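You operate a simulated robot arm through the tools that you are given. There is no shell and no other tool.

You run a simulated robot arm. Do the job below in one go: nothing can be reset, and whatever is moved stays where it is left.

## Task
Open the returns bin lid, fetch the lidded box and set it in the pk returns, then shut the lid. Open the beige drawer. The order is free.

Only the result counts: the job must be done as asked and must still hold three seconds after the hand-in. Knocking over, shifting, dropping, spilling or breaking anything else fails it. Lids that push on must go on centred and level and be pressed home; caps that screw on are set level and turned clockwise until they are tight.

## Robot
A 7-joint arm with a three-finger gripper on a trunk, on a base that moves. Base frame: it is fixed to the floor where the robot stands at the start and does not move with it; the origin is under the middle of the robot, x ahead of it, y to its left, z up. Readings come in cm, rad, newtons and seconds.
With the tool pointing down near the work surface it reaches from about 14 to 88 cm from the robot's upright axis, wherever it stands. Its first joint turns from -2.897 to 2.897 rad. Places, roughly: beige drawer [-140, -570, 70]; lidded box (7x12x6 cm) [30, -180, 90]; returns [50, 0, 40]; returns bin lid [50, 0, 70]. Payload 2.94 kg.
The TCP is the grasp point between the finger pads, 3 cm short of the fingertips. In the tool frame z runs along the fingers and y along their closing line. The gripper opens to 13.2 cm; its body begins 10.7 cm behind the TCP.
Orientation is told as [roll, pitch, yaw] about the base's x, y, z axes, in that order, counted from this pose: with the fingers straight down and closing along the base's y, the tool's x points along the base's -x, its y along +y and its z along -z.

## Interface
- The arm moves only by the tool step_arm. Its argument "commands" is a list of rows, each a list of 6 numbers: the shift along the base's x, y, z in units of 20 mm (1.0 is 20 mm), then the turn, a rotation vector about the base's x, y, z in units of 4 degrees (1.0 is 4 degrees). In form: [[dx, dy, dz, ax, ay, az], ...]. A call has 1 to 20 rows; each row shifts and turns the commanded pose from where the row before left it. "gripper" is the gripper command, from -1 (shut) to 1 (fully open), values between in proportion, set as the call begins (left out, the last holds). A call with a number of a shift or a turn outside -1 to 1 is refused whole. Rows are played at 5 a second. More than 5 cm and 0.15 rad between two rows, or a gripper value outside its range, and nothing of the call is played. Where a pose cannot be reached the arm comes as near as it can. A force on the tool above 40 N (or 10 N above the force at the start of the call, whichever is more), or a blocked arm, ends the call early, and 0.2 s more pass. The fingers move at their own pace (about 3.74 cm/s each) and stop on an object; they squeeze with about 22 N. The grip force told is the motor's: it shows also when the fingers shut on nothing. Time passes only in rows, and 0.2 s behind the last, so rows that do not move let the fingers close. It gives the time, the measured TCP pose, the force on the tool (base axes), the opening and the grip force at its end, in the units of the frame above (readings bear some noise), with the torque about the TCP (base axes, N m) and any sound that the robot's microphone picked up.
- Cameras (640 x 400 px; columns grow to the right, rows downward): "scene" is now at [3.17, 15.55, 172.29]; the picture's right is [-0.49, -0.87, 0.00], its down [-0.74, 0.41, -0.53] and it looks along [0.46, -0.26, -0.85] (base axes); focal length 276 px, centre (320, 200). "wrist" rides on the gripper at [7.2, 0.3, -14.4] in the tool frame; the picture's right is [-0.04, 1.00, 0.00], its down [-0.88, -0.04, -0.48] and it looks along [-0.47, -0.02, 0.88] (tool axes); focal length 256 px, centre (320, 200). There is no depth. A picture from a camera that has moved, and an enlarged one, comes with that camera's place and axes in the base frame and with its lens. The place of the scene camera against the robot may be out by one fixed shift of up to 1.2 cm in any direction.
- snapshot(camera): a new picture of that camera. No time passes.
- move_column(by): moves the trunk up (or, below 0, down) by that many cm; the arm and the scene camera ride with it, the base frame stays. It gives what a move gives, with no picture.
- base_move(legs): drives the robot by 1 to 6 legs, each [ahead, left, turn to the left] in cm, cm and rad, along the robot's own axes; the way and the turn of a leg run together, so that a leg with both is an arc; at most 150 cm and 3.142 rad a leg. The arm and the cameras ride along, it lands a little off, and it stops where it bumps. It gives what a move gives.
- turn_head(pan, tilt): turns the head with the scene camera to pan (to the left, within 2.496 rad either way) and tilt (down, from -0.506 to 1.204), counted from straight ahead of the robot. It gives what a move gives.
- close_up(camera, box): a new picture of the part [left, top, right, bottom] of that camera's present view, enlarged. No time passes.
- close_job(): hands the job in; it is judged then, once.

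Places have to be worked out from the pictures, the camera data and where the tool is seen. Open the gripper and draw the arm clear of the work before you hand the job in, unless the task says otherwise.

The tools are called by a JSON object that holds its "op" and its "data". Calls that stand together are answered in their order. step_arm: Moves the arm, as the interface text tells. Its arguments: {"type":"object","properties":{"commands":{"type":"array"},"gripper":{"type":"number"}},"required":["commands"]} The other tools are called the same way: move_column (by) moves the trunk up or down; base_move (legs) drives the base; turn_head (pan, tilt) turns the head that bears the scene camera; snapshot (camera) takes a picture; close_up (camera, box) takes an enlarged picture of a part of a camera's view; close_job () hands the job in.

At the start:

```text
t: 0.0
tool_pos: [58.7, 4.53, 118.83]
ee_rot: [0.0, 0.001, 0.001]
force: [0.6, -0.2, -0.4]
torque: [0.03, 0.04, -0.02]
finger_gap: 13.21
grasp_force: 0.1
trunk travel left (down, up): [-25.0, 29.0]
robot x, y, heading: [-0.31, -0.22, 0.004]
head pan, tilt (commanded): [-0.51, 1.016]
```

scene: 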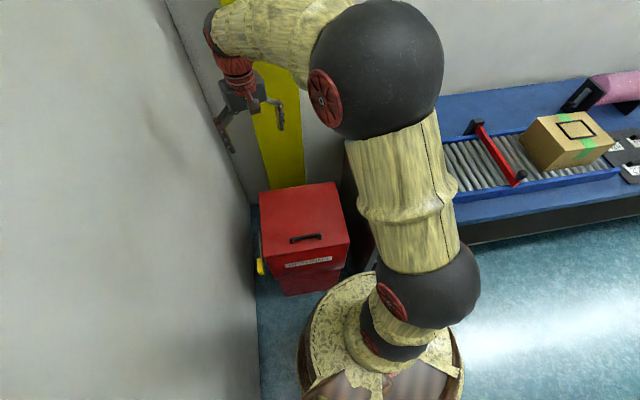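
wrist: 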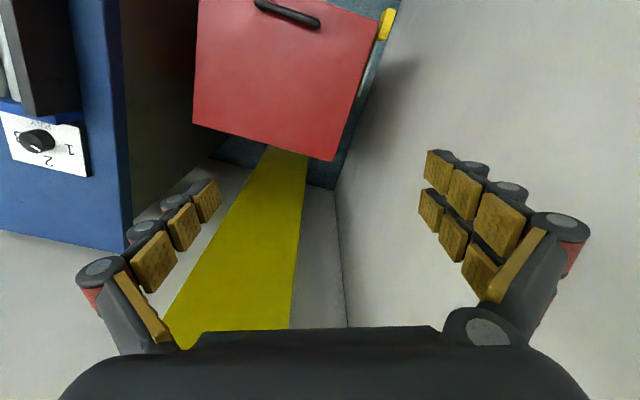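

I'll first look around: the red bin with its black handle is just ahead of the robot, and a conveyor is to the right. I take fresh close-ups of the bin.

{"op": "close_up", "data": {"camera": "scene", "box": [220, 150, 380, 310]}}

{"op": "close_up", "data": {"camera": "wrist", "box": [180, 0, 420, 180]}}

```text
2.50 times, centred on (300, 230) of scene
camera zoom: at [3.17, 15.55, 172.29], right [-0.49, -0.87, 0.0], down [-0.74, 0.41, -0.53], along [0.46, -0.26, -0.85], focal length 691 px, centre (370, 125)
```

zoom: 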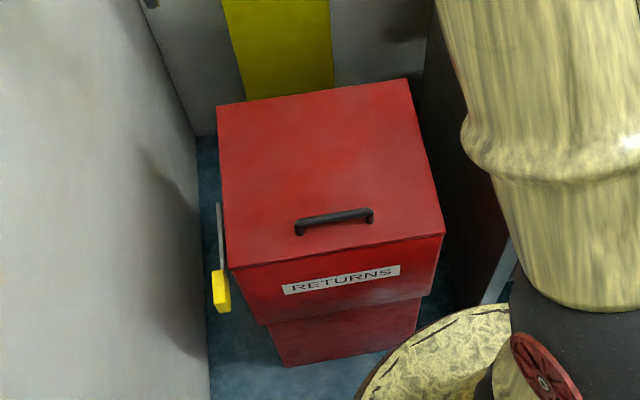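

```text
2.22 times, centred on (300, 90) of wrist
camera zoom: at [51.33, 4.76, 133.31], right [0.04, 1.0, 0.0], down [0.88, -0.04, 0.48], along [0.47, -0.02, -0.88], focal length 569 px, centre (364, 444)
```

zoom: 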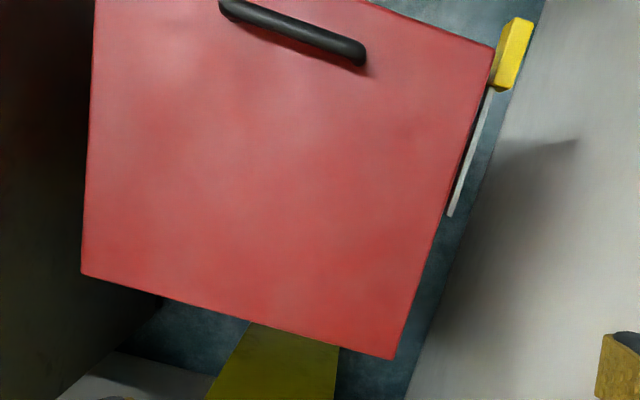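

The bin lid has a black handle at its front edge and there is a yellow-knobbed lever on its left side. I turn the head to look at the rest of the room, toward the lidded box.

{"op": "turn_head", "data": {"pan": -1.3, "tilt": 0.6}}

{"op": "snapshot", "data": {"camera": "scene"}}

{"op": "turn_head", "data": {"pan": -2.1, "tilt": 0.3}}

{"op": "snapshot", "data": {"camera": "scene"}}

{"op": "turn_head", "data": {"pan": 0.2, "tilt": 0.8}}

{"op": "snapshot", "data": {"camera": "scene"}}

```text
t: 1.1
tool_pos: [58.6, 4.52, 118.81]
ee_rot: [-0.001, 0.0, -0.001]
force: [0.5, -0.1, 0.8]
torque: [0.0, 0.02, -0.01]
finger_gap: 13.21
grasp_force: 0.1
trunk travel left (down, up): [-25.0, 29.0]
robot x, y, heading: [0.03, -0.45, 0.005]
head pan, tilt (commanded): [-1.3, 0.6]
```

```text
taken
camera scene: at [-0.46, 10.38, 175.6], right [-0.96, -0.27, 0.0], down [-0.15, 0.54, -0.82], along [0.22, -0.79, -0.57], focal length 276 px, centre (320, 200)
```

scene: 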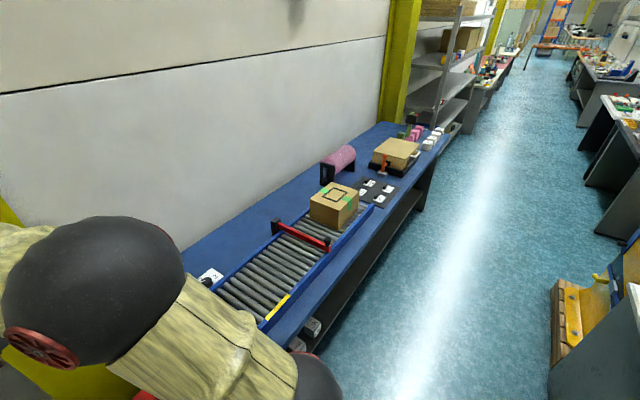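

```text
t: 2.3
tool_pos: [58.72, 4.45, 118.89]
ee_rot: [-0.001, 0.0, 0.0]
force: [0.5, -0.2, -0.1]
torque: [0.02, -0.03, 0.0]
finger_gap: 13.18
grasp_force: 0.0
trunk travel left (down, up): [-25.0, 29.0]
robot x, y, heading: [0.01, 0.3, -0.003]
head pan, tilt (commanded): [-2.1, 0.3]
```

```text
taken
camera scene: at [-7.53, 10.83, 178.35], right [-0.86, 0.5, 0.0], down [0.15, 0.26, -0.96], along [-0.48, -0.83, -0.3], focal length 276 px, centre (320, 200)
```

scene: 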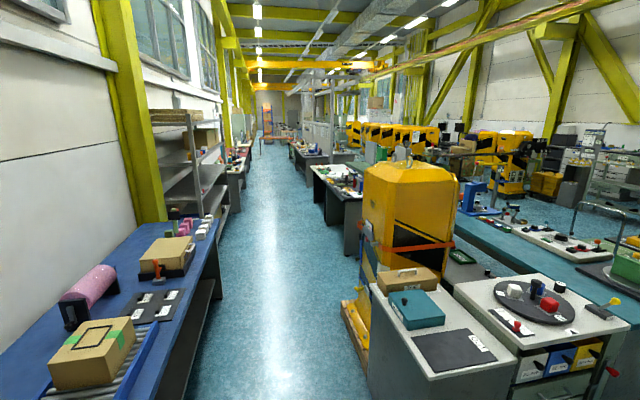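

```text
t: 4.4
tool_pos: [58.64, 4.46, 118.82]
ee_rot: [-0.001, 0.001, 0.001]
force: [0.2, -0.2, -0.2]
torque: [-0.01, -0.03, 0.02]
finger_gap: 13.19
grasp_force: 0.1
trunk travel left (down, up): [-25.0, 29.0]
robot x, y, heading: [-0.3, 0.45, 0.002]
head pan, tilt (commanded): [0.201, 0.799]
```

```text
taken
camera scene: at [5.08, 20.5, 173.92], right [0.2, -0.98, 0.0], down [-0.7, -0.14, -0.7], along [0.68, 0.14, -0.72], focal length 276 px, centre (320, 200)
```

scene: 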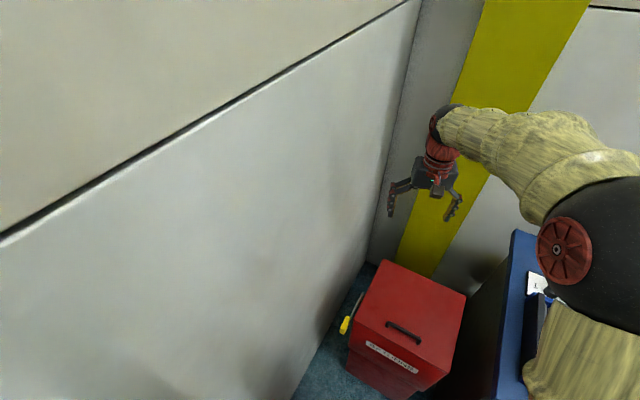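

The corner is walled at +x and +y, the bench with the conveyor runs along -y at my right. I zoom on the bench to find the lidded box.

{"op": "turn_head", "data": {"pan": -1.6, "tilt": 0.5}}

{"op": "snapshot", "data": {"camera": "scene"}}

{"op": "close_up", "data": {"camera": "scene", "box": [100, 80, 260, 180]}}

{"op": "close_up", "data": {"camera": "scene", "box": [60, 150, 220, 250]}}

```text
t: 6.2
tool_pos: [58.63, 4.47, 118.86]
ee_rot: [-0.001, -0.001, -0.002]
force: [1.2, -0.2, -0.4]
torque: [-0.01, 0.0, 0.01]
finger_gap: 13.21
grasp_force: 0.1
trunk travel left (down, up): [-25.0, 29.0]
robot x, y, heading: [0.25, 0.03, 0.001]
head pan, tilt (commanded): [-1.6, 0.499]
```

```text
taken
camera scene: at [-3.09, 9.8, 176.51], right [-1.0, 0.03, 0.0], down [0.01, 0.48, -0.88], along [-0.03, -0.88, -0.48], focal length 276 px, centre (320, 200)
```

scene: 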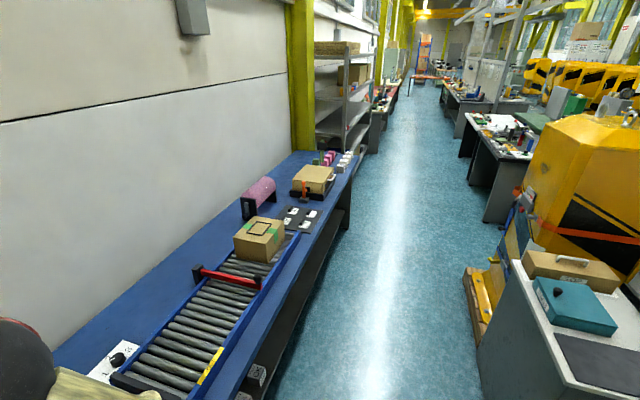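

```text
4.00 times, centred on (180, 130) of scene
camera zoom: at [-3.09, 9.8, 176.51], right [-1.0, 0.03, 0.0], down [0.01, 0.48, -0.88], along [-0.03, -0.88, -0.48], focal length 1106 px, centre (880, 480)
```

zoom: 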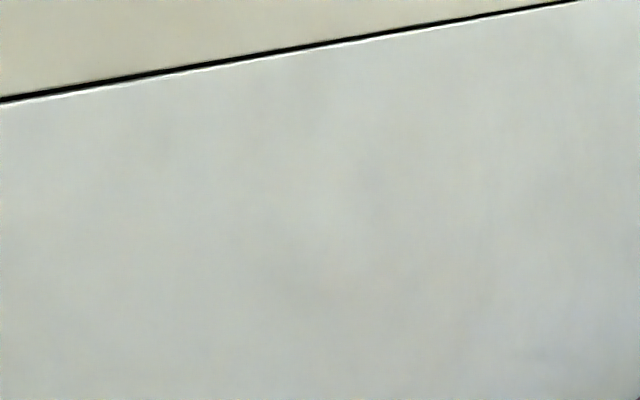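

```text
4.00 times, centred on (140, 200) of scene
camera zoom: at [-3.09, 9.8, 176.51], right [-1.0, 0.03, 0.0], down [0.01, 0.48, -0.88], along [-0.03, -0.88, -0.48], focal length 1106 px, centre (1040, 200)
```

zoom: 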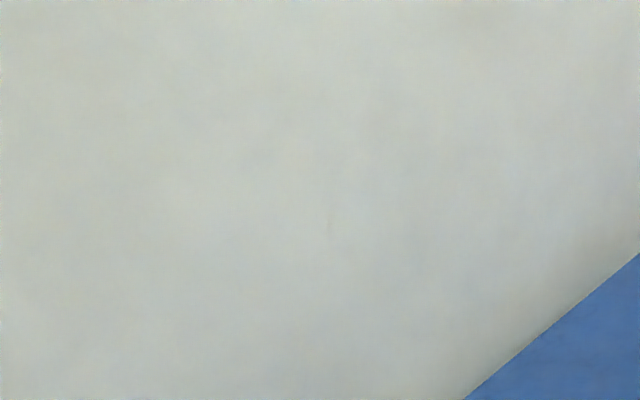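

The bench shows carton, pink roll, black mats, another carton on a scale and small boxes further along. I zoom onto these.

{"op": "close_up", "data": {"camera": "scene", "box": [220, 140, 380, 240]}}

{"op": "close_up", "data": {"camera": "scene", "box": [280, 140, 360, 190]}}

{"op": "close_up", "data": {"camera": "scene", "box": [60, 250, 300, 400]}}

{"op": "close_up", "data": {"camera": "scene", "box": [440, 100, 640, 225]}}

{"op": "close_up", "data": {"camera": "scene", "box": [300, 30, 500, 155]}}

```text
4.00 times, centred on (300, 190) of scene
camera zoom: at [-3.09, 9.8, 176.51], right [-1.0, 0.03, 0.0], down [0.01, 0.48, -0.88], along [-0.03, -0.88, -0.48], focal length 1106 px, centre (400, 240)
```

zoom: 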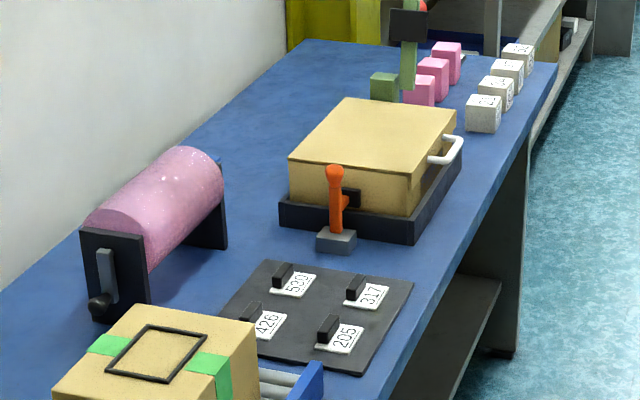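

```text
8.00 times, centred on (320, 165) of scene
camera zoom: at [-3.09, 9.8, 176.51], right [-1.0, 0.03, 0.0], down [0.01, 0.48, -0.88], along [-0.03, -0.88, -0.48], focal length 2212 px, centre (320, 480)
```

zoom: 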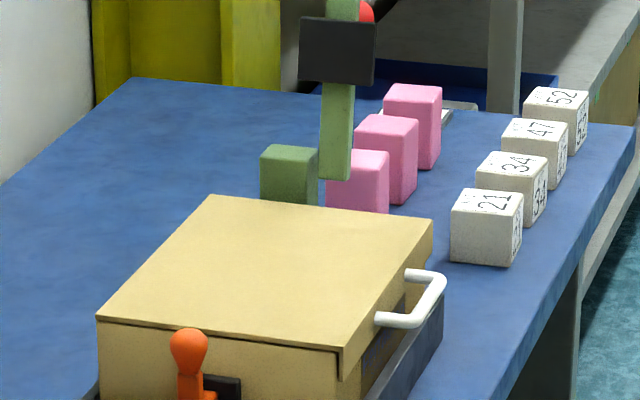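

```text
2.67 times, centred on (180, 325) of scene
camera zoom: at [-3.09, 9.8, 176.51], right [-1.0, 0.03, 0.0], down [0.01, 0.48, -0.88], along [-0.03, -0.88, -0.48], focal length 737 px, centre (693, -133)
```

zoom: 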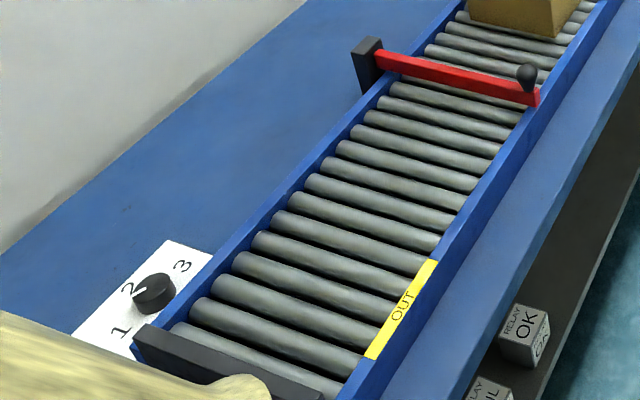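

```text
3.20 times, centred on (540, 162) of scene
camera zoom: at [-3.09, 9.8, 176.51], right [-1.0, 0.03, 0.0], down [0.01, 0.48, -0.88], along [-0.03, -0.88, -0.48], focal length 885 px, centre (-384, 320)
```

zoom: 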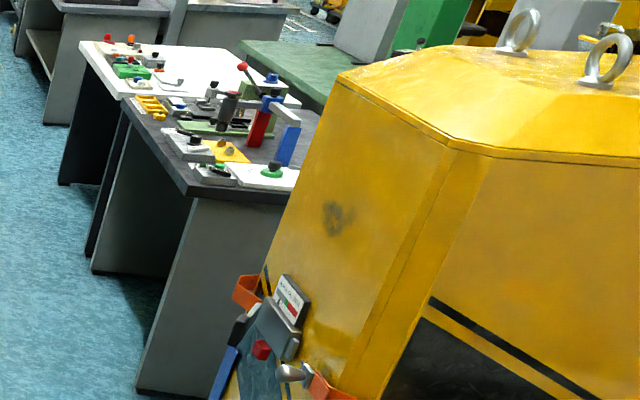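

```text
3.20 times, centred on (400, 92) of scene
camera zoom: at [-3.09, 9.8, 176.51], right [-1.0, 0.03, 0.0], down [0.01, 0.48, -0.88], along [-0.03, -0.88, -0.48], focal length 885 px, centre (64, 544)
```

zoom: 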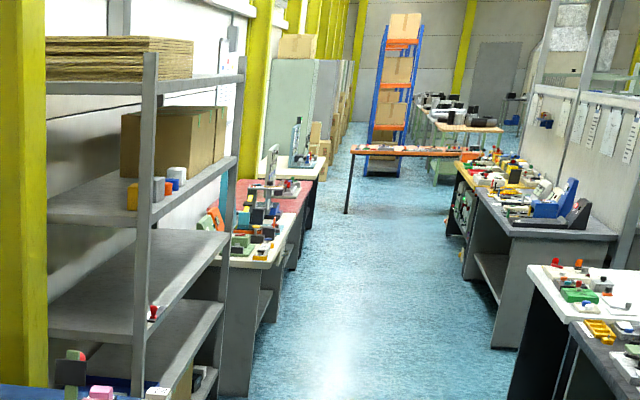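

The room is turned by about -0.3 rad against my frame. I turn the head back to the bin to study the lid, the handle and the yellow lever.

{"op": "turn_head", "data": {"pan": 0.0, "tilt": 1.0}}

{"op": "close_up", "data": {"camera": "scene", "box": [240, 150, 400, 250]}}

{"op": "snapshot", "data": {"camera": "scene"}}

{"op": "close_up", "data": {"camera": "wrist", "box": [340, 0, 420, 50]}}

```text
t: 7.9
tool_pos: [58.64, 4.5, 118.88]
ee_rot: [0.0, 0.0, -0.001]
force: [-1.0, -0.1, -0.9]
torque: [-0.01, -0.01, 0.01]
finger_gap: 13.22
grasp_force: 0.0
trunk travel left (down, up): [-25.0, 29.0]
robot x, y, heading: [0.3, -0.09, 0.004]
head pan, tilt (commanded): [0.0, 1.0]
```

```text
4.00 times, centred on (320, 200) of scene
camera zoom: at [4.14, 18.89, 172.4], right [0.0, -1.0, 0.0], down [-0.84, 0.0, -0.54], along [0.54, 0.0, -0.84], focal length 1106 px, centre (320, 200)
```

zoom: 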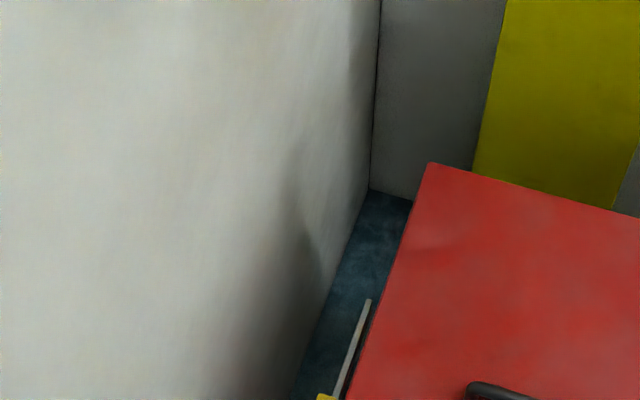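

```text
taken
camera scene: at [4.14, 18.89, 172.4], right [0.0, -1.0, 0.0], down [-0.84, 0.0, -0.54], along [0.54, 0.0, -0.84], focal length 276 px, centre (320, 200)
```

scene: 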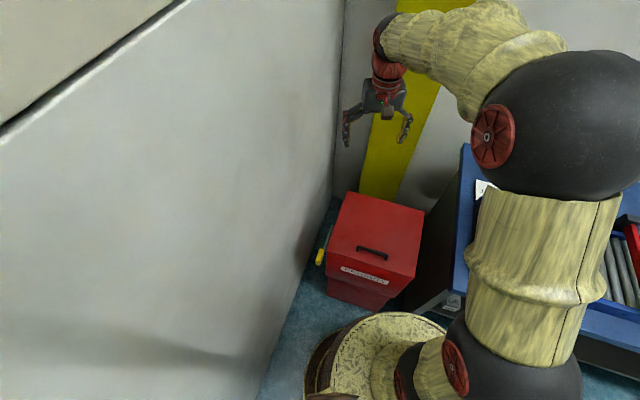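

```text
8.00 times, centred on (380, 25) of wrist
camera zoom: at [51.33, 4.76, 133.31], right [0.04, 1.0, 0.0], down [0.88, -0.04, 0.48], along [0.48, -0.02, -0.88], focal length 2048 px, centre (-160, 1600)
```

zoom: 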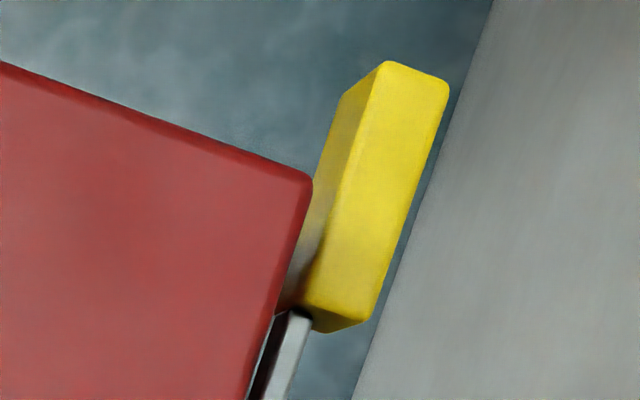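

The yellow pad sits on a grey arm on the bin's left flank, close to the wall. I back the base off 35 cm to get a flatter view of the bin's front and flank.

{"op": "base_move", "data": {"legs": [[-35, 0, 0]]}}

{"op": "turn_head", "data": {"pan": 0.0, "tilt": 0.75}}

{"op": "snapshot", "data": {"camera": "scene"}}

{"op": "snapshot", "data": {"camera": "wrist"}}

```text
t: 10.2
tool_pos: [22.47, 4.6, 119.09]
ee_rot: [0.0, 0.0, 0.006]
force: [0.0, 0.5, -0.2]
torque: [0.0, -0.05, -0.01]
finger_gap: 13.19
grasp_force: 0.1
trunk travel left (down, up): [-25.0, 29.0]
robot x, y, heading: [-35.82, 0.01, 0.004]
head pan, tilt (commanded): [0.0, 1.0]
```

```text
t: 10.9
tool_pos: [22.63, 4.6, 118.91]
ee_rot: [-0.001, 0.001, 0.005]
force: [0.5, 0.1, 0.3]
torque: [-0.01, -0.01, 0.0]
finger_gap: 13.18
grasp_force: 0.1
trunk travel left (down, up): [-25.0, 29.0]
robot x, y, heading: [-35.91, 0.04, 0.009]
head pan, tilt (commanded): [0.0, 0.75]
```

```text
taken
camera scene: at [-30.66, 18.84, 174.31], right [0.0, -1.0, 0.0], down [-0.68, 0.0, -0.73], along [0.73, 0.0, -0.68], focal length 276 px, centre (320, 200)
```

scene: 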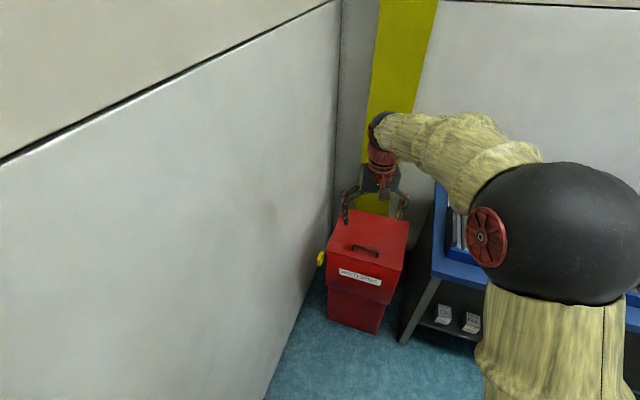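

```text
taken
camera wrist: at [15.27, 4.91, 133.33], right [0.04, 1.0, 0.0], down [0.88, -0.03, 0.48], along [0.48, -0.02, -0.88], focal length 256 px, centre (320, 200)
```

wrist: 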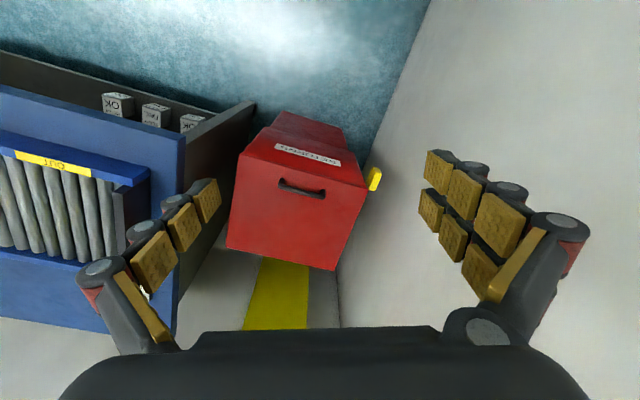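

Now both cameras see the bin's front. I zoom in on the lid, handle and yellow lever.

{"op": "close_up", "data": {"camera": "scene", "box": [300, 200, 428, 280]}}

{"op": "close_up", "data": {"camera": "scene", "box": [300, 260, 428, 340]}}

{"op": "close_up", "data": {"camera": "wrist", "box": [220, 100, 400, 212]}}

```text
5.00 times, centred on (364, 240) of scene
camera zoom: at [-30.66, 18.84, 174.31], right [0.0, -1.0, 0.0], down [-0.68, 0.0, -0.73], along [0.73, 0.0, -0.68], focal length 1382 px, centre (100, 0)
```

zoom: 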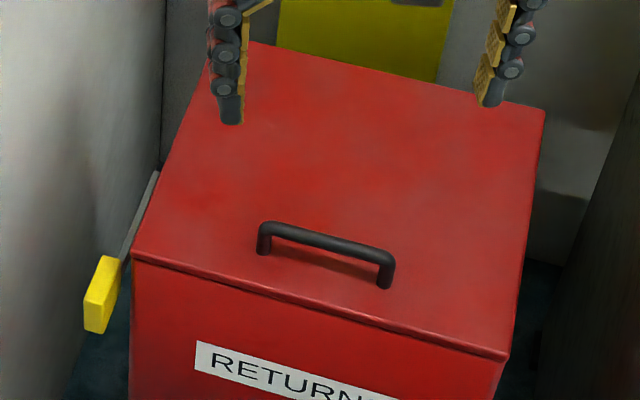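

```text
5.00 times, centred on (364, 300) of scene
camera zoom: at [-30.66, 18.84, 174.31], right [0.0, -1.0, 0.0], down [-0.68, 0.0, -0.73], along [0.73, 0.0, -0.68], focal length 1382 px, centre (100, -300)
```

zoom: 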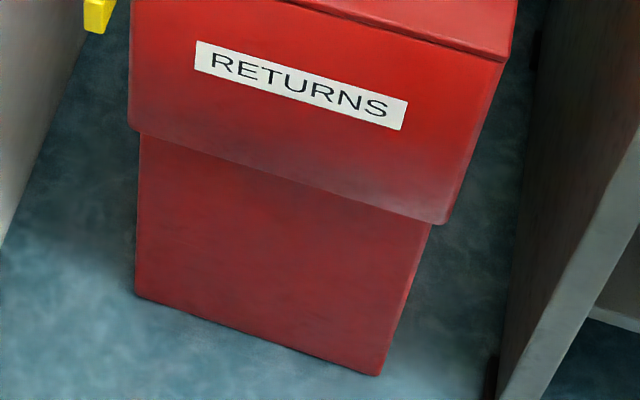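

```text
3.56 times, centred on (310, 156) of wrist
camera zoom: at [15.27, 4.91, 133.33], right [0.04, 1.0, 0.0], down [0.88, -0.03, 0.48], along [0.48, -0.02, -0.88], focal length 910 px, centre (356, 356)
```

zoom: 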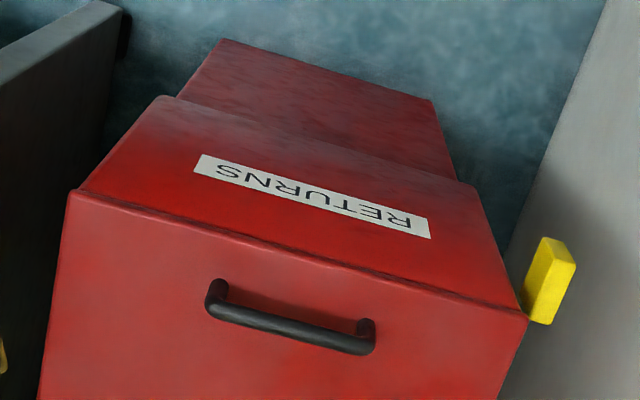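

The lid is a thin plate; the handle bar sits at about (43.5, -0.8, 76.4), lying along (0.31, 0.95), with the hinge presumably at the back edge. I drive up and turn -0.328 rad so that the robot faces the bin squarely.

{"op": "base_move", "data": {"legs": [[30, 1.3, 0], [0, 0, -0.328]]}}

{"op": "turn_head", "data": {"pan": 0.0, "tilt": 0.9}}

{"op": "snapshot", "data": {"camera": "scene"}}

{"op": "snapshot", "data": {"camera": "wrist"}}

```text
t: 14.0
tool_pos: [51.25, -12.54, 118.91]
ee_rot: [0.001, 0.001, -0.316]
force: [1.4, -0.3, 0.3]
torque: [0.03, -0.02, 0.01]
finger_gap: 13.17
grasp_force: 0.1
trunk travel left (down, up): [-25.0, 29.0]
robot x, y, heading: [-5.82, 1.75, -0.317]
head pan, tilt (commanded): [0.0, 0.75]
```

```text
t: 14.7
tool_pos: [51.31, -12.48, 119.0]
ee_rot: [0.0, 0.001, -0.317]
force: [-0.2, 0.2, -0.8]
torque: [-0.03, 0.0, 0.0]
finger_gap: 13.18
grasp_force: 0.1
trunk travel left (down, up): [-25.0, 29.0]
robot x, y, heading: [-5.49, 1.8, -0.317]
head pan, tilt (commanded): [0.0, 0.901]
```

```text
taken
camera scene: at [4.61, 17.94, 173.13], right [-0.31, -0.95, 0.0], down [-0.74, 0.24, -0.62], along [0.59, -0.19, -0.78], focal length 276 px, centre (320, 200)
```

scene: 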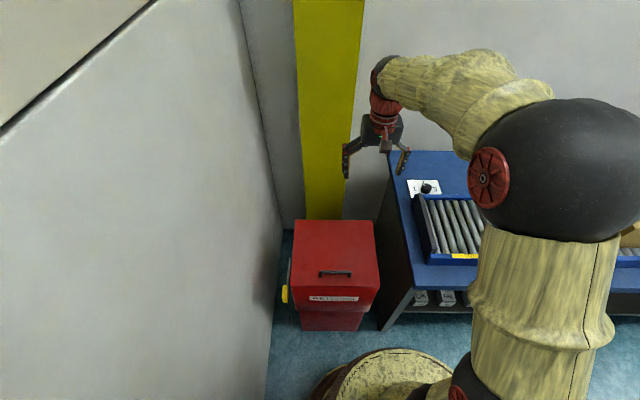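

```text
taken
camera wrist: at [44.49, -10.01, 133.33], right [0.35, 0.94, 0.0], down [0.82, -0.31, 0.48], along [0.45, -0.17, -0.88], focal length 256 px, centre (320, 200)
```

wrist: 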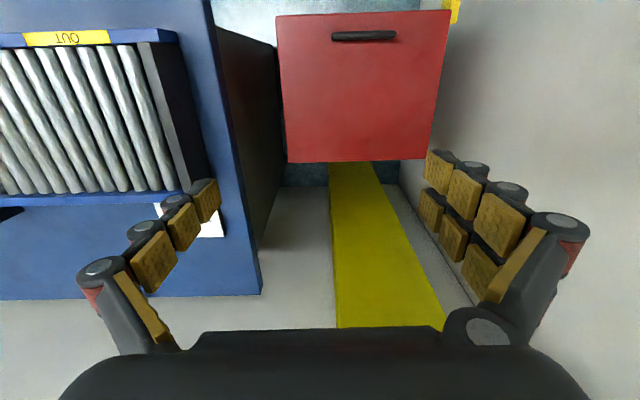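

Now the robot is squared with the bin. I bring the tool above the handle (43.5, -0.8), turning it +90° so the fingers close across the bar, with the opening cut to about 6 cm.

{"op": "step_arm", "data": {"commands": [[-0.195, 0.29, -0.55, 0, 0, 1], [-0.195, 0.29, -0.55, 0, 0, 1], [-0.195, 0.29, -0.55, 0, 0, 1], [-0.195, 0.29, -0.55, 0, 0, 1], [-0.195, 0.29, -0.55, 0, 0, 1], [-0.195, 0.29, -0.55, 0, 0, 1], [-0.195, 0.29, -0.55, 0, 0, 1], [-0.195, 0.29, -0.55, 0, 0, 1], [-0.195, 0.29, -0.55, 0, 0, 1], [-0.195, 0.29, -0.55, 0, 0, 1], [-0.195, 0.29, -0.55, 0, 0, 1], [-0.195, 0.29, -0.55, 0, 0, 1], [-0.195, 0.29, -0.55, 0, 0, 1], [-0.195, 0.29, -0.55, 0, 0, 1], [-0.195, 0.29, -0.55, 0, 0, 1], [-0.195, 0.29, -0.55, 0, 0, 1], [-0.195, 0.29, -0.55, 0, 0, 1], [-0.195, 0.29, -0.55, 0, 0, 1], [-0.195, 0.29, -0.55, 0, 0, 1], [-0.195, 0.29, -0.55, 0, 0, 1]], "gripper": 0.0}}

{"op": "step_arm", "data": {"commands": [[0, 0, 0, 0, 0, 0.8], [0, 0, 0, 0, 0, 0.8], [0, 0, 0, 0, 0, 0.9], [0, 0, 0, 0, 0, 0]]}}

{"op": "snapshot", "data": {"camera": "wrist"}}

{"op": "snapshot", "data": {"camera": "scene"}}

```text
t: 18.9
tool_pos: [43.46, -0.87, 96.76]
ee_rot: [0.002, 0.002, 1.082]
force: [0.0, 0.1, -0.4]
torque: [-0.02, 0.03, -0.02]
finger_gap: 6.56
grasp_force: 0.0
trunk travel left (down, up): [-25.0, 29.0]
robot x, y, heading: [-6.0, 1.56, -0.317]
head pan, tilt (commanded): [0.0, 0.901]
```

```text
t: 19.9
tool_pos: [43.51, -0.86, 96.81]
ee_rot: [0.0, 0.0, 1.257]
force: [-0.5, 0.0, -0.5]
torque: [0.0, 0.02, 0.02]
finger_gap: 6.59
grasp_force: 0.1
trunk travel left (down, up): [-25.0, 29.0]
robot x, y, heading: [-5.69, 1.44, -0.312]
head pan, tilt (commanded): [0.0, 0.901]
```

```text
taken
camera wrist: at [40.91, -7.73, 111.26], right [-0.94, 0.35, 0.0], down [0.31, 0.82, 0.48], along [0.17, 0.45, -0.88], focal length 256 px, centre (320, 200)
```

wrist: 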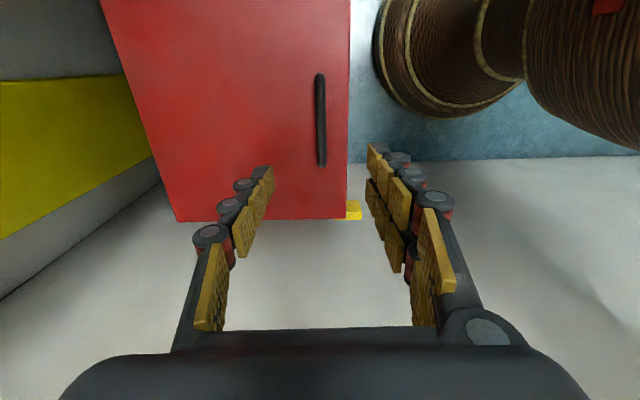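

```text
taken
camera scene: at [4.61, 17.95, 173.12], right [-0.31, -0.95, 0.0], down [-0.75, 0.24, -0.62], along [0.59, -0.19, -0.78], focal length 276 px, centre (320, 200)
```

scene: 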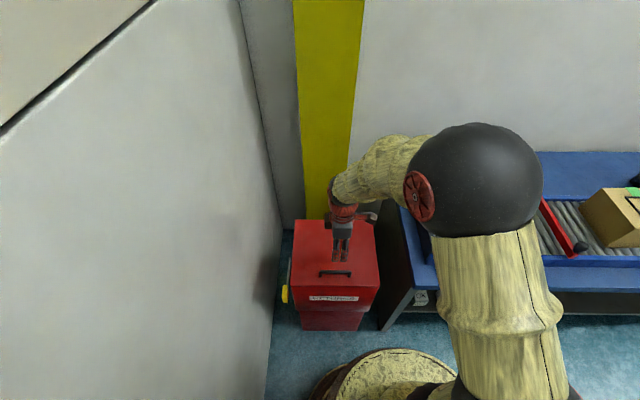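

The bar lies right below the TCP in the wrist picture. I descend to about z 78.8 first.

{"op": "step_arm", "data": {"commands": [[0, 0, -0.9, 0, 0, 0], [0, 0, -0.9, 0, 0, 0], [0, 0, -0.9, 0, 0, 0], [0, 0, -0.9, 0, 0, 0], [0, 0, -0.9, 0, 0, 0], [0, 0, -0.9, 0, 0, 0], [0, 0, -0.9, 0, 0, 0], [0, 0, -0.9, 0, 0, 0], [0, 0, -0.9, 0, 0, 0], [0, 0, -0.8, 0, 0, 0]]}}

{"op": "snapshot", "data": {"camera": "wrist"}}

{"op": "close_up", "data": {"camera": "scene", "box": [272, 200, 400, 280]}}

```text
t: 22.1
tool_pos: [43.61, -0.79, 79.12]
ee_rot: [0.001, 0.001, 1.256]
force: [-0.4, -0.1, 0.7]
torque: [-0.03, 0.0, -0.01]
finger_gap: 6.61
grasp_force: 0.1
trunk travel left (down, up): [-25.0, 29.0]
robot x, y, heading: [-5.86, 1.41, -0.316]
head pan, tilt (commanded): [0.0, 0.901]
```

```text
taken
camera wrist: at [41.06, -7.62, 93.52], right [-0.94, 0.35, 0.0], down [0.31, 0.82, 0.48], along [0.17, 0.45, -0.88], focal length 256 px, centre (320, 200)
```

wrist: 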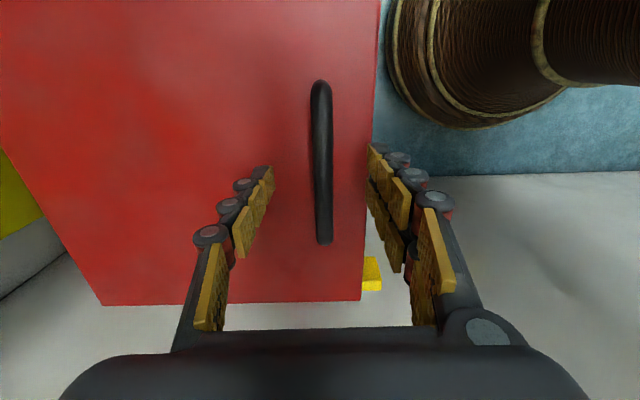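

```text
5.00 times, centred on (336, 240) of scene
camera zoom: at [4.62, 17.95, 173.12], right [-0.31, -0.95, 0.0], down [-0.75, 0.24, -0.62], along [0.59, -0.19, -0.78], focal length 1382 px, centre (240, 0)
```

zoom: 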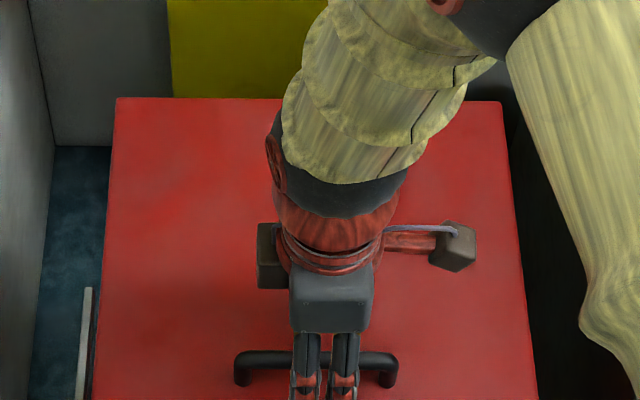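

The bar is between the fingers, close to centred. I lower 1.6 cm more and close the gripper on it.

{"op": "step_arm", "data": {"commands": [[0, 0, -0.4, 0, 0, 0], [0, 0, -0.4, 0, 0, 0]]}}

{"op": "step_arm", "data": {"commands": [[0, 0, 0, 0, 0, 0], [0, 0, 0, 0, 0, 0], [0, 0, 0, 0, 0, 0], [0, 0, 0, 0, 0, 0], [0, 0, 0, 0, 0, 0], [0, 0, 0, 0, 0, 0]], "gripper": -1}}

{"op": "close_up", "data": {"camera": "wrist", "box": [200, 60, 460, 320]}}

```text
t: 22.7
tool_pos: [43.63, -0.94, 77.6]
ee_rot: [-0.001, -0.001, 1.256]
force: [-0.1, 0.6, -0.2]
torque: [-0.01, 0.05, -0.01]
finger_gap: 6.61
grasp_force: 0.0
trunk travel left (down, up): [-25.0, 29.0]
robot x, y, heading: [-5.99, 1.29, -0.32]
head pan, tilt (commanded): [0.0, 0.901]
```

```text
t: 24.1
tool_pos: [43.4, -0.72, 77.56]
ee_rot: [0.004, 0.0, 1.258]
force: [-11.7, 5.4, 0.6]
torque: [-0.09, 0.19, -0.74]
finger_gap: 1.26
grasp_force: 38.6
trunk travel left (down, up): [-25.0, 29.0]
robot x, y, heading: [-5.93, 1.58, -0.316]
head pan, tilt (commanded): [0.0, 0.901]
```

```text
1.54 times, centred on (330, 190) of wrist
camera zoom: at [40.82, -7.64, 92.0], right [-0.94, 0.35, 0.0], down [0.31, 0.82, 0.47], along [0.16, 0.45, -0.88], focal length 394 px, centre (305, 215)
```

zoom: 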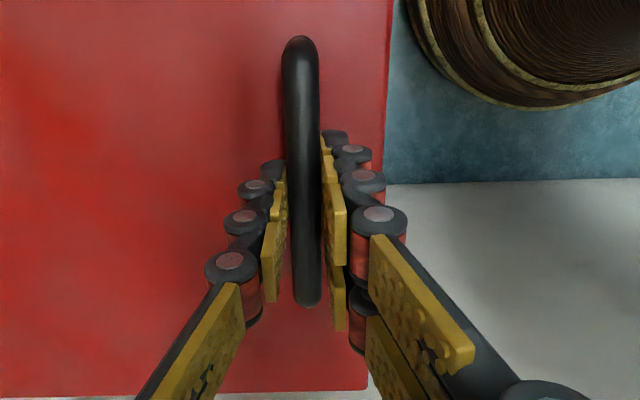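

The bar is held (gap 1.26 cm). I lift the lid a little along the arc about the back edge (two 4° steps) and check the forces.

{"op": "step_arm", "data": {"commands": [[0.166, -0.055, 0.885, 0.157, 0.475, 0], [0.223, -0.074, 0.87, 0.157, 0.475, 0]]}}

{"op": "close_up", "data": {"camera": "scene", "box": [260, 200, 420, 300]}}

```text
t: 24.7
tool_pos: [44.36, -1.18, 81.13]
ee_rot: [0.07, 0.001, 1.255]
force: [-12.9, 9.1, 3.8]
torque: [0.17, 0.08, -0.76]
finger_gap: 1.27
grasp_force: 38.7
trunk travel left (down, up): [-25.0, 29.0]
robot x, y, heading: [-5.6, 1.4, -0.312]
head pan, tilt (commanded): [0.0, 0.901]
```

```text
4.00 times, centred on (340, 250) of scene
camera zoom: at [4.47, 18.04, 173.13], right [-0.31, -0.95, 0.0], down [-0.74, 0.24, -0.62], along [0.59, -0.19, -0.78], focal length 1106 px, centre (240, 0)
```

zoom: 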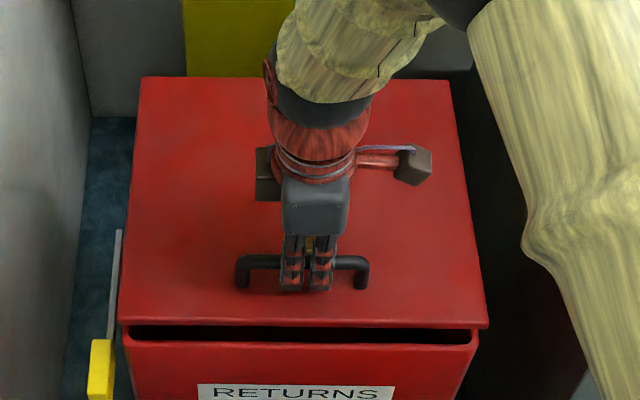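

The lid comes up freely, hinged at the back. I carry on along the arc to about 40°, letting the tool tilt at half the lid's rate.

{"op": "step_arm", "data": {"commands": [[0.28, -0.093, 0.86, 0.157, 0.475, 0], [0.333, -0.11, 0.84, 0.157, 0.475, 0], [0.39, -0.129, 0.8, 0.157, 0.475, 0], [0.447, -0.148, 0.78, 0.157, 0.475, 0]]}}

{"op": "step_arm", "data": {"commands": [[0.494, -0.163, 0.745, 0.157, 0.475, 0], [0.542, -0.179, 0.71, 0.157, 0.475, 0], [0.589, -0.195, 0.67, 0.157, 0.475, 0], [0.627, -0.207, 0.625, 0.157, 0.475, 0]]}}

{"op": "snapshot", "data": {"camera": "scene"}}

{"op": "snapshot", "data": {"camera": "wrist"}}

```text
t: 25.7
tool_pos: [47.22, -2.07, 87.63]
ee_rot: [0.207, -0.002, 1.255]
force: [-1.2, -2.8, -2.6]
torque: [0.01, -0.03, -0.72]
finger_gap: 1.27
grasp_force: 39.5
trunk travel left (down, up): [-25.0, 29.0]
robot x, y, heading: [-5.62, 1.12, -0.316]
head pan, tilt (commanded): [0.0, 0.901]
```

```text
t: 26.7
tool_pos: [51.87, -3.64, 93.04]
ee_rot: [0.348, -0.002, 1.256]
force: [3.9, 0.1, -7.5]
torque: [-0.27, 0.09, -0.55]
finger_gap: 1.3
grasp_force: 39.4
trunk travel left (down, up): [-25.0, 29.0]
robot x, y, heading: [-5.87, 1.5, -0.32]
head pan, tilt (commanded): [0.0, 0.901]
```

```text
taken
camera scene: at [4.68, 17.97, 173.11], right [-0.31, -0.95, 0.0], down [-0.75, 0.24, -0.62], along [0.59, -0.19, -0.78], focal length 276 px, centre (320, 200)
```

scene: 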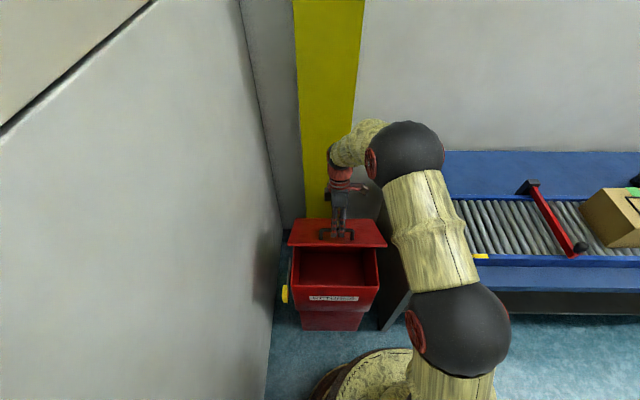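

```text
taken
camera wrist: at [53.93, -12.08, 106.68], right [-0.88, 0.33, 0.34], down [0.46, 0.77, 0.44], along [-0.12, 0.54, -0.83], focal length 256 px, centre (320, 200)
```

wrist: 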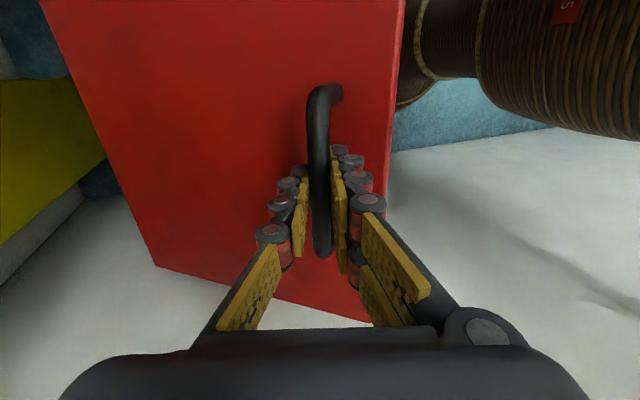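

The lid follows well, now near 40°. I go on along the arc to about 60°.

{"op": "step_arm", "data": {"commands": [[0.677, -0.224, 0.57, 0.188, 0.57, 0], [0.71, -0.235, 0.52, 0.188, 0.57, 0], [0.741, -0.245, 0.47, 0.188, 0.57, 0], [0.77, -0.254, 0.41, 0.188, 0.57, 0], [0.798, -0.264, 0.35, 0.188, 0.57, 0]]}}

{"op": "snapshot", "data": {"camera": "scene"}}

{"op": "snapshot", "data": {"camera": "wrist"}}

```text
t: 27.9
tool_pos: [59.25, -6.24, 97.71]
ee_rot: [0.561, -0.003, 1.254]
force: [1.1, -0.9, -6.5]
torque: [-0.69, 0.15, -0.28]
finger_gap: 1.28
grasp_force: 39.4
trunk travel left (down, up): [-25.0, 29.0]
robot x, y, heading: [-5.5, 1.35, -0.32]
head pan, tilt (commanded): [0.0, 0.901]
```

```text
taken
camera scene: at [4.67, 17.94, 173.12], right [-0.31, -0.95, 0.0], down [-0.75, 0.24, -0.62], along [0.59, -0.19, -0.78], focal length 276 px, centre (320, 200)
```

scene: 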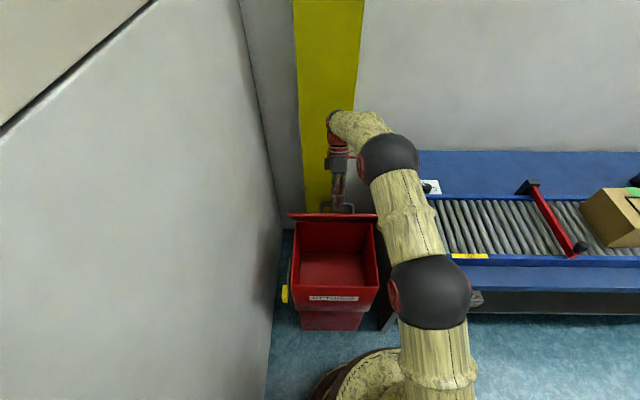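

```text
taken
camera wrist: at [64.02, -15.48, 110.09], right [-0.79, 0.3, 0.53], down [0.54, 0.75, 0.38], along [-0.28, 0.59, -0.76], focal length 256 px, centre (320, 200)
```

wrist: 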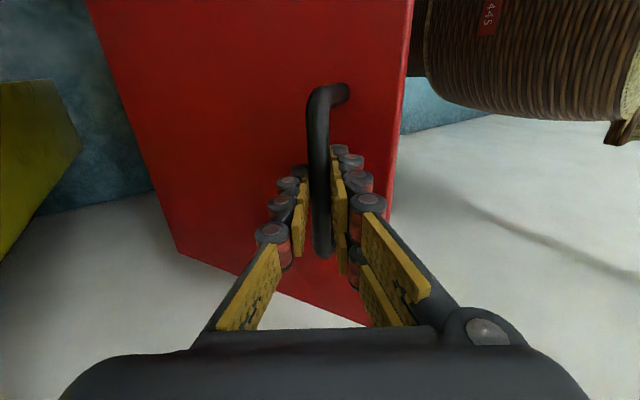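

Lid near 60°, forces small. I go on in three more steps to about 72°.

{"op": "step_arm", "data": {"commands": [[0.822, -0.272, 0.295, 0.188, 0.57, 0], [0.836, -0.276, 0.235, 0.188, 0.57, 0], [0.855, -0.283, 0.175, 0.188, 0.57, 0]]}}

{"op": "snapshot", "data": {"camera": "scene"}}

{"op": "snapshot", "data": {"camera": "wrist"}}

```text
t: 28.7
tool_pos: [64.11, -7.95, 99.19]
ee_rot: [0.684, -0.001, 1.253]
force: [-1.6, -5.8, -1.2]
torque: [-0.59, -0.07, -0.27]
finger_gap: 1.26
grasp_force: 39.9
trunk travel left (down, up): [-25.0, 29.0]
robot x, y, heading: [-5.9, 1.56, -0.315]
head pan, tilt (commanded): [0.0, 0.901]
```

```text
taken
camera scene: at [4.6, 17.89, 173.13], right [-0.31, -0.95, 0.0], down [-0.75, 0.24, -0.62], along [0.59, -0.19, -0.78], focal length 276 px, centre (320, 200)
```

scene: 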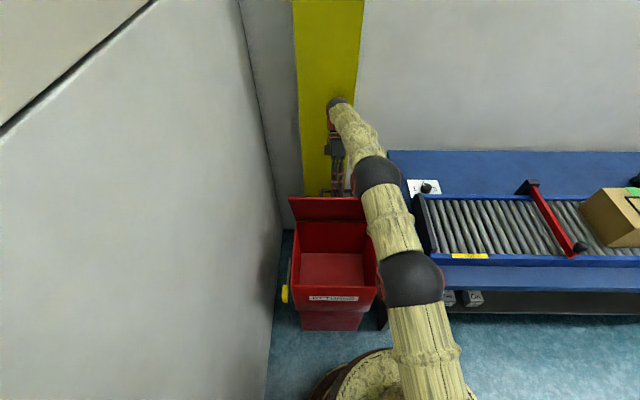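

```text
taken
camera wrist: at [70.16, -17.58, 110.43], right [-0.72, 0.28, 0.63], down [0.59, 0.73, 0.35], along [-0.36, 0.62, -0.69], focal length 256 px, centre (320, 200)
```

wrist: 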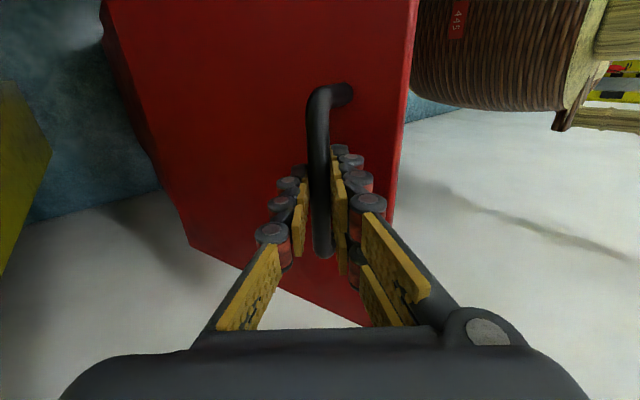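

The lid is at about 72° and moves with little force. I continue with three more steps to about 84°.

{"op": "step_arm", "data": {"commands": [[0.86, -0.284, 0.115, 0.22, 0.66, 0], [0.865, -0.286, 0.05, 0.22, 0.66, 0], [0.87, -0.287, -0.01, 0.22, 0.66, 0]]}}

{"op": "snapshot", "data": {"camera": "scene"}}

{"op": "snapshot", "data": {"camera": "wrist"}}

```text
t: 29.5
tool_pos: [62.9, -7.59, 98.64]
ee_rot: [0.781, -0.008, 1.257]
force: [-3.0, 3.7, 14.7]
torque: [-1.02, 0.72, 0.03]
finger_gap: 1.29
grasp_force: 39.7
out of reach, approached as far as the arm can: row 1, 2, 3
trunk travel left (down, up): [-25.0, 29.0]
robot x, y, heading: [-6.01, 1.35, -0.317]
head pan, tilt (commanded): [0.0, 0.901]
stopped in row 3: the force on the tool passed its limit at 67 N (the readings are from after the stop); the commanded pose is now the measured one
```

```text
taken
camera scene: at [4.69, 17.94, 173.14], right [-0.31, -0.95, 0.0], down [-0.75, 0.24, -0.62], along [0.59, -0.19, -0.78], focal length 276 px, centre (320, 200)
```

scene: 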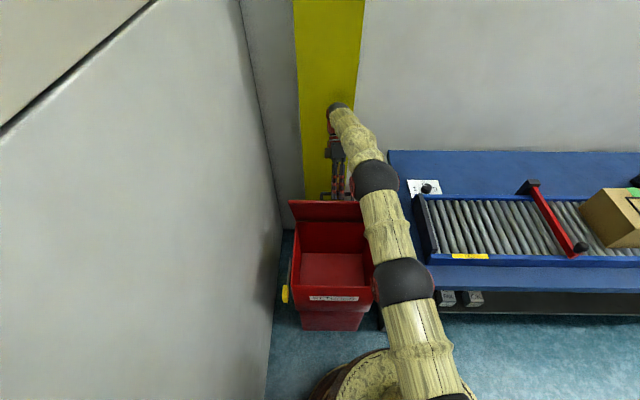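

```text
taken
camera wrist: at [70.08, -17.56, 109.1], right [-0.66, 0.26, 0.7], down [0.61, 0.72, 0.32], along [-0.43, 0.64, -0.64], focal length 256 px, centre (320, 200)
```

wrist: 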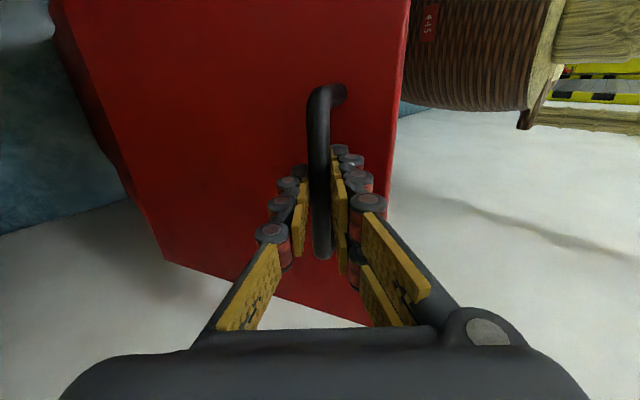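

The arm is at its reach limit with the lid near 70°. I drive the base 4 cm ahead, which carries the handle along the nearly flat part of the arc.

{"op": "base_move", "data": {"legs": [[4, 0, 0]]}}

{"op": "snapshot", "data": {"camera": "wrist"}}

```text
t: 30.4
tool_pos: [66.06, -8.49, 99.17]
ee_rot: [0.776, -0.006, 1.256]
force: [0.3, 1.8, 0.2]
torque: [-0.55, 0.18, -0.62]
finger_gap: 1.27
grasp_force: 39.0
trunk travel left (down, up): [-25.0, 29.0]
robot x, y, heading: [-3.17, 0.48, -0.317]
head pan, tilt (commanded): [0.0, 0.901]
stopped in leg 1: the force on the tool passed its limit at 43 N (the readings are from after the stop); the commanded pose is now the measured one
```

```text
taken
camera wrist: at [72.99, -18.56, 109.64], right [-0.67, 0.26, 0.7], down [0.61, 0.72, 0.32], along [-0.42, 0.64, -0.64], focal length 256 px, centre (320, 200)
```

wrist: 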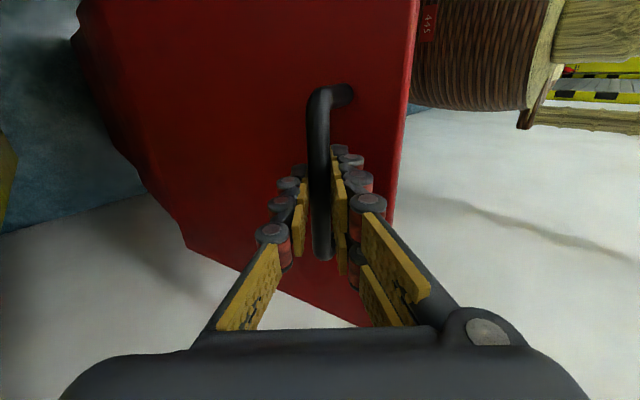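

The lid is now near 77°, and the force has relaxed. I try two more arm steps along the arc, tilting the tool.

{"op": "step_arm", "data": {"commands": [[0.43, -0.142, 0.05, 0.11, 0.33, 0], [0.43, -0.142, 0.04, 0.11, 0.33, 0], [0.43, -0.142, 0.02, 0.11, 0.33, 0]]}}

```text
t: 31.2
tool_pos: [65.97, -8.65, 99.15]
ee_rot: [0.775, -0.008, 1.256]
force: [-0.6, 1.5, 0.1]
torque: [-0.52, 0.17, -0.59]
finger_gap: 1.26
grasp_force: 39.5
out of reach, approached as far as the arm can: row 1, 2, 3
trunk travel left (down, up): [-25.0, 29.0]
robot x, y, heading: [-3.05, 0.58, -0.315]
head pan, tilt (commanded): [0.0, 0.901]
```

The arm alone can't reach further, so I creep the base ahead another 3 cm.

{"op": "base_move", "data": {"legs": [[3, 0, 0]]}}

{"op": "snapshot", "data": {"camera": "scene"}}

```text
t: 32.0
tool_pos: [65.95, -8.61, 99.07]
ee_rot: [0.774, -0.005, 1.255]
force: [0.4, 2.0, -1.5]
torque: [-0.46, 0.11, -0.7]
finger_gap: 1.27
grasp_force: 39.4
trunk travel left (down, up): [-25.0, 29.0]
robot x, y, heading: [-2.02, -0.03, -0.319]
head pan, tilt (commanded): [0.0, 0.901]
stopped in leg 1: the robot was blocked; the commanded pose is now the measured one
```

```text
taken
camera scene: at [7.22, 16.99, 173.17], right [-0.31, -0.95, 0.0], down [-0.74, 0.24, -0.63], along [0.6, -0.19, -0.78], focal length 276 px, centre (320, 200)
```

scene: 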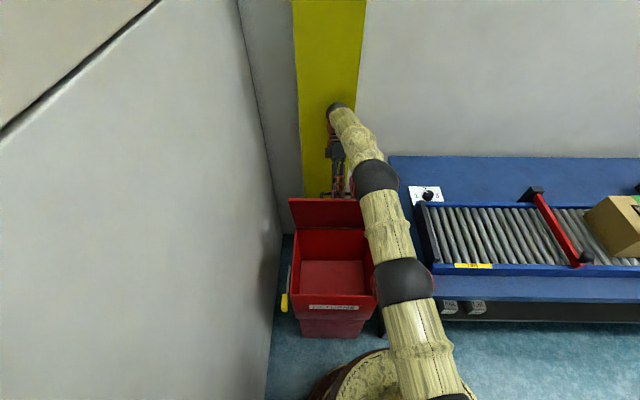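

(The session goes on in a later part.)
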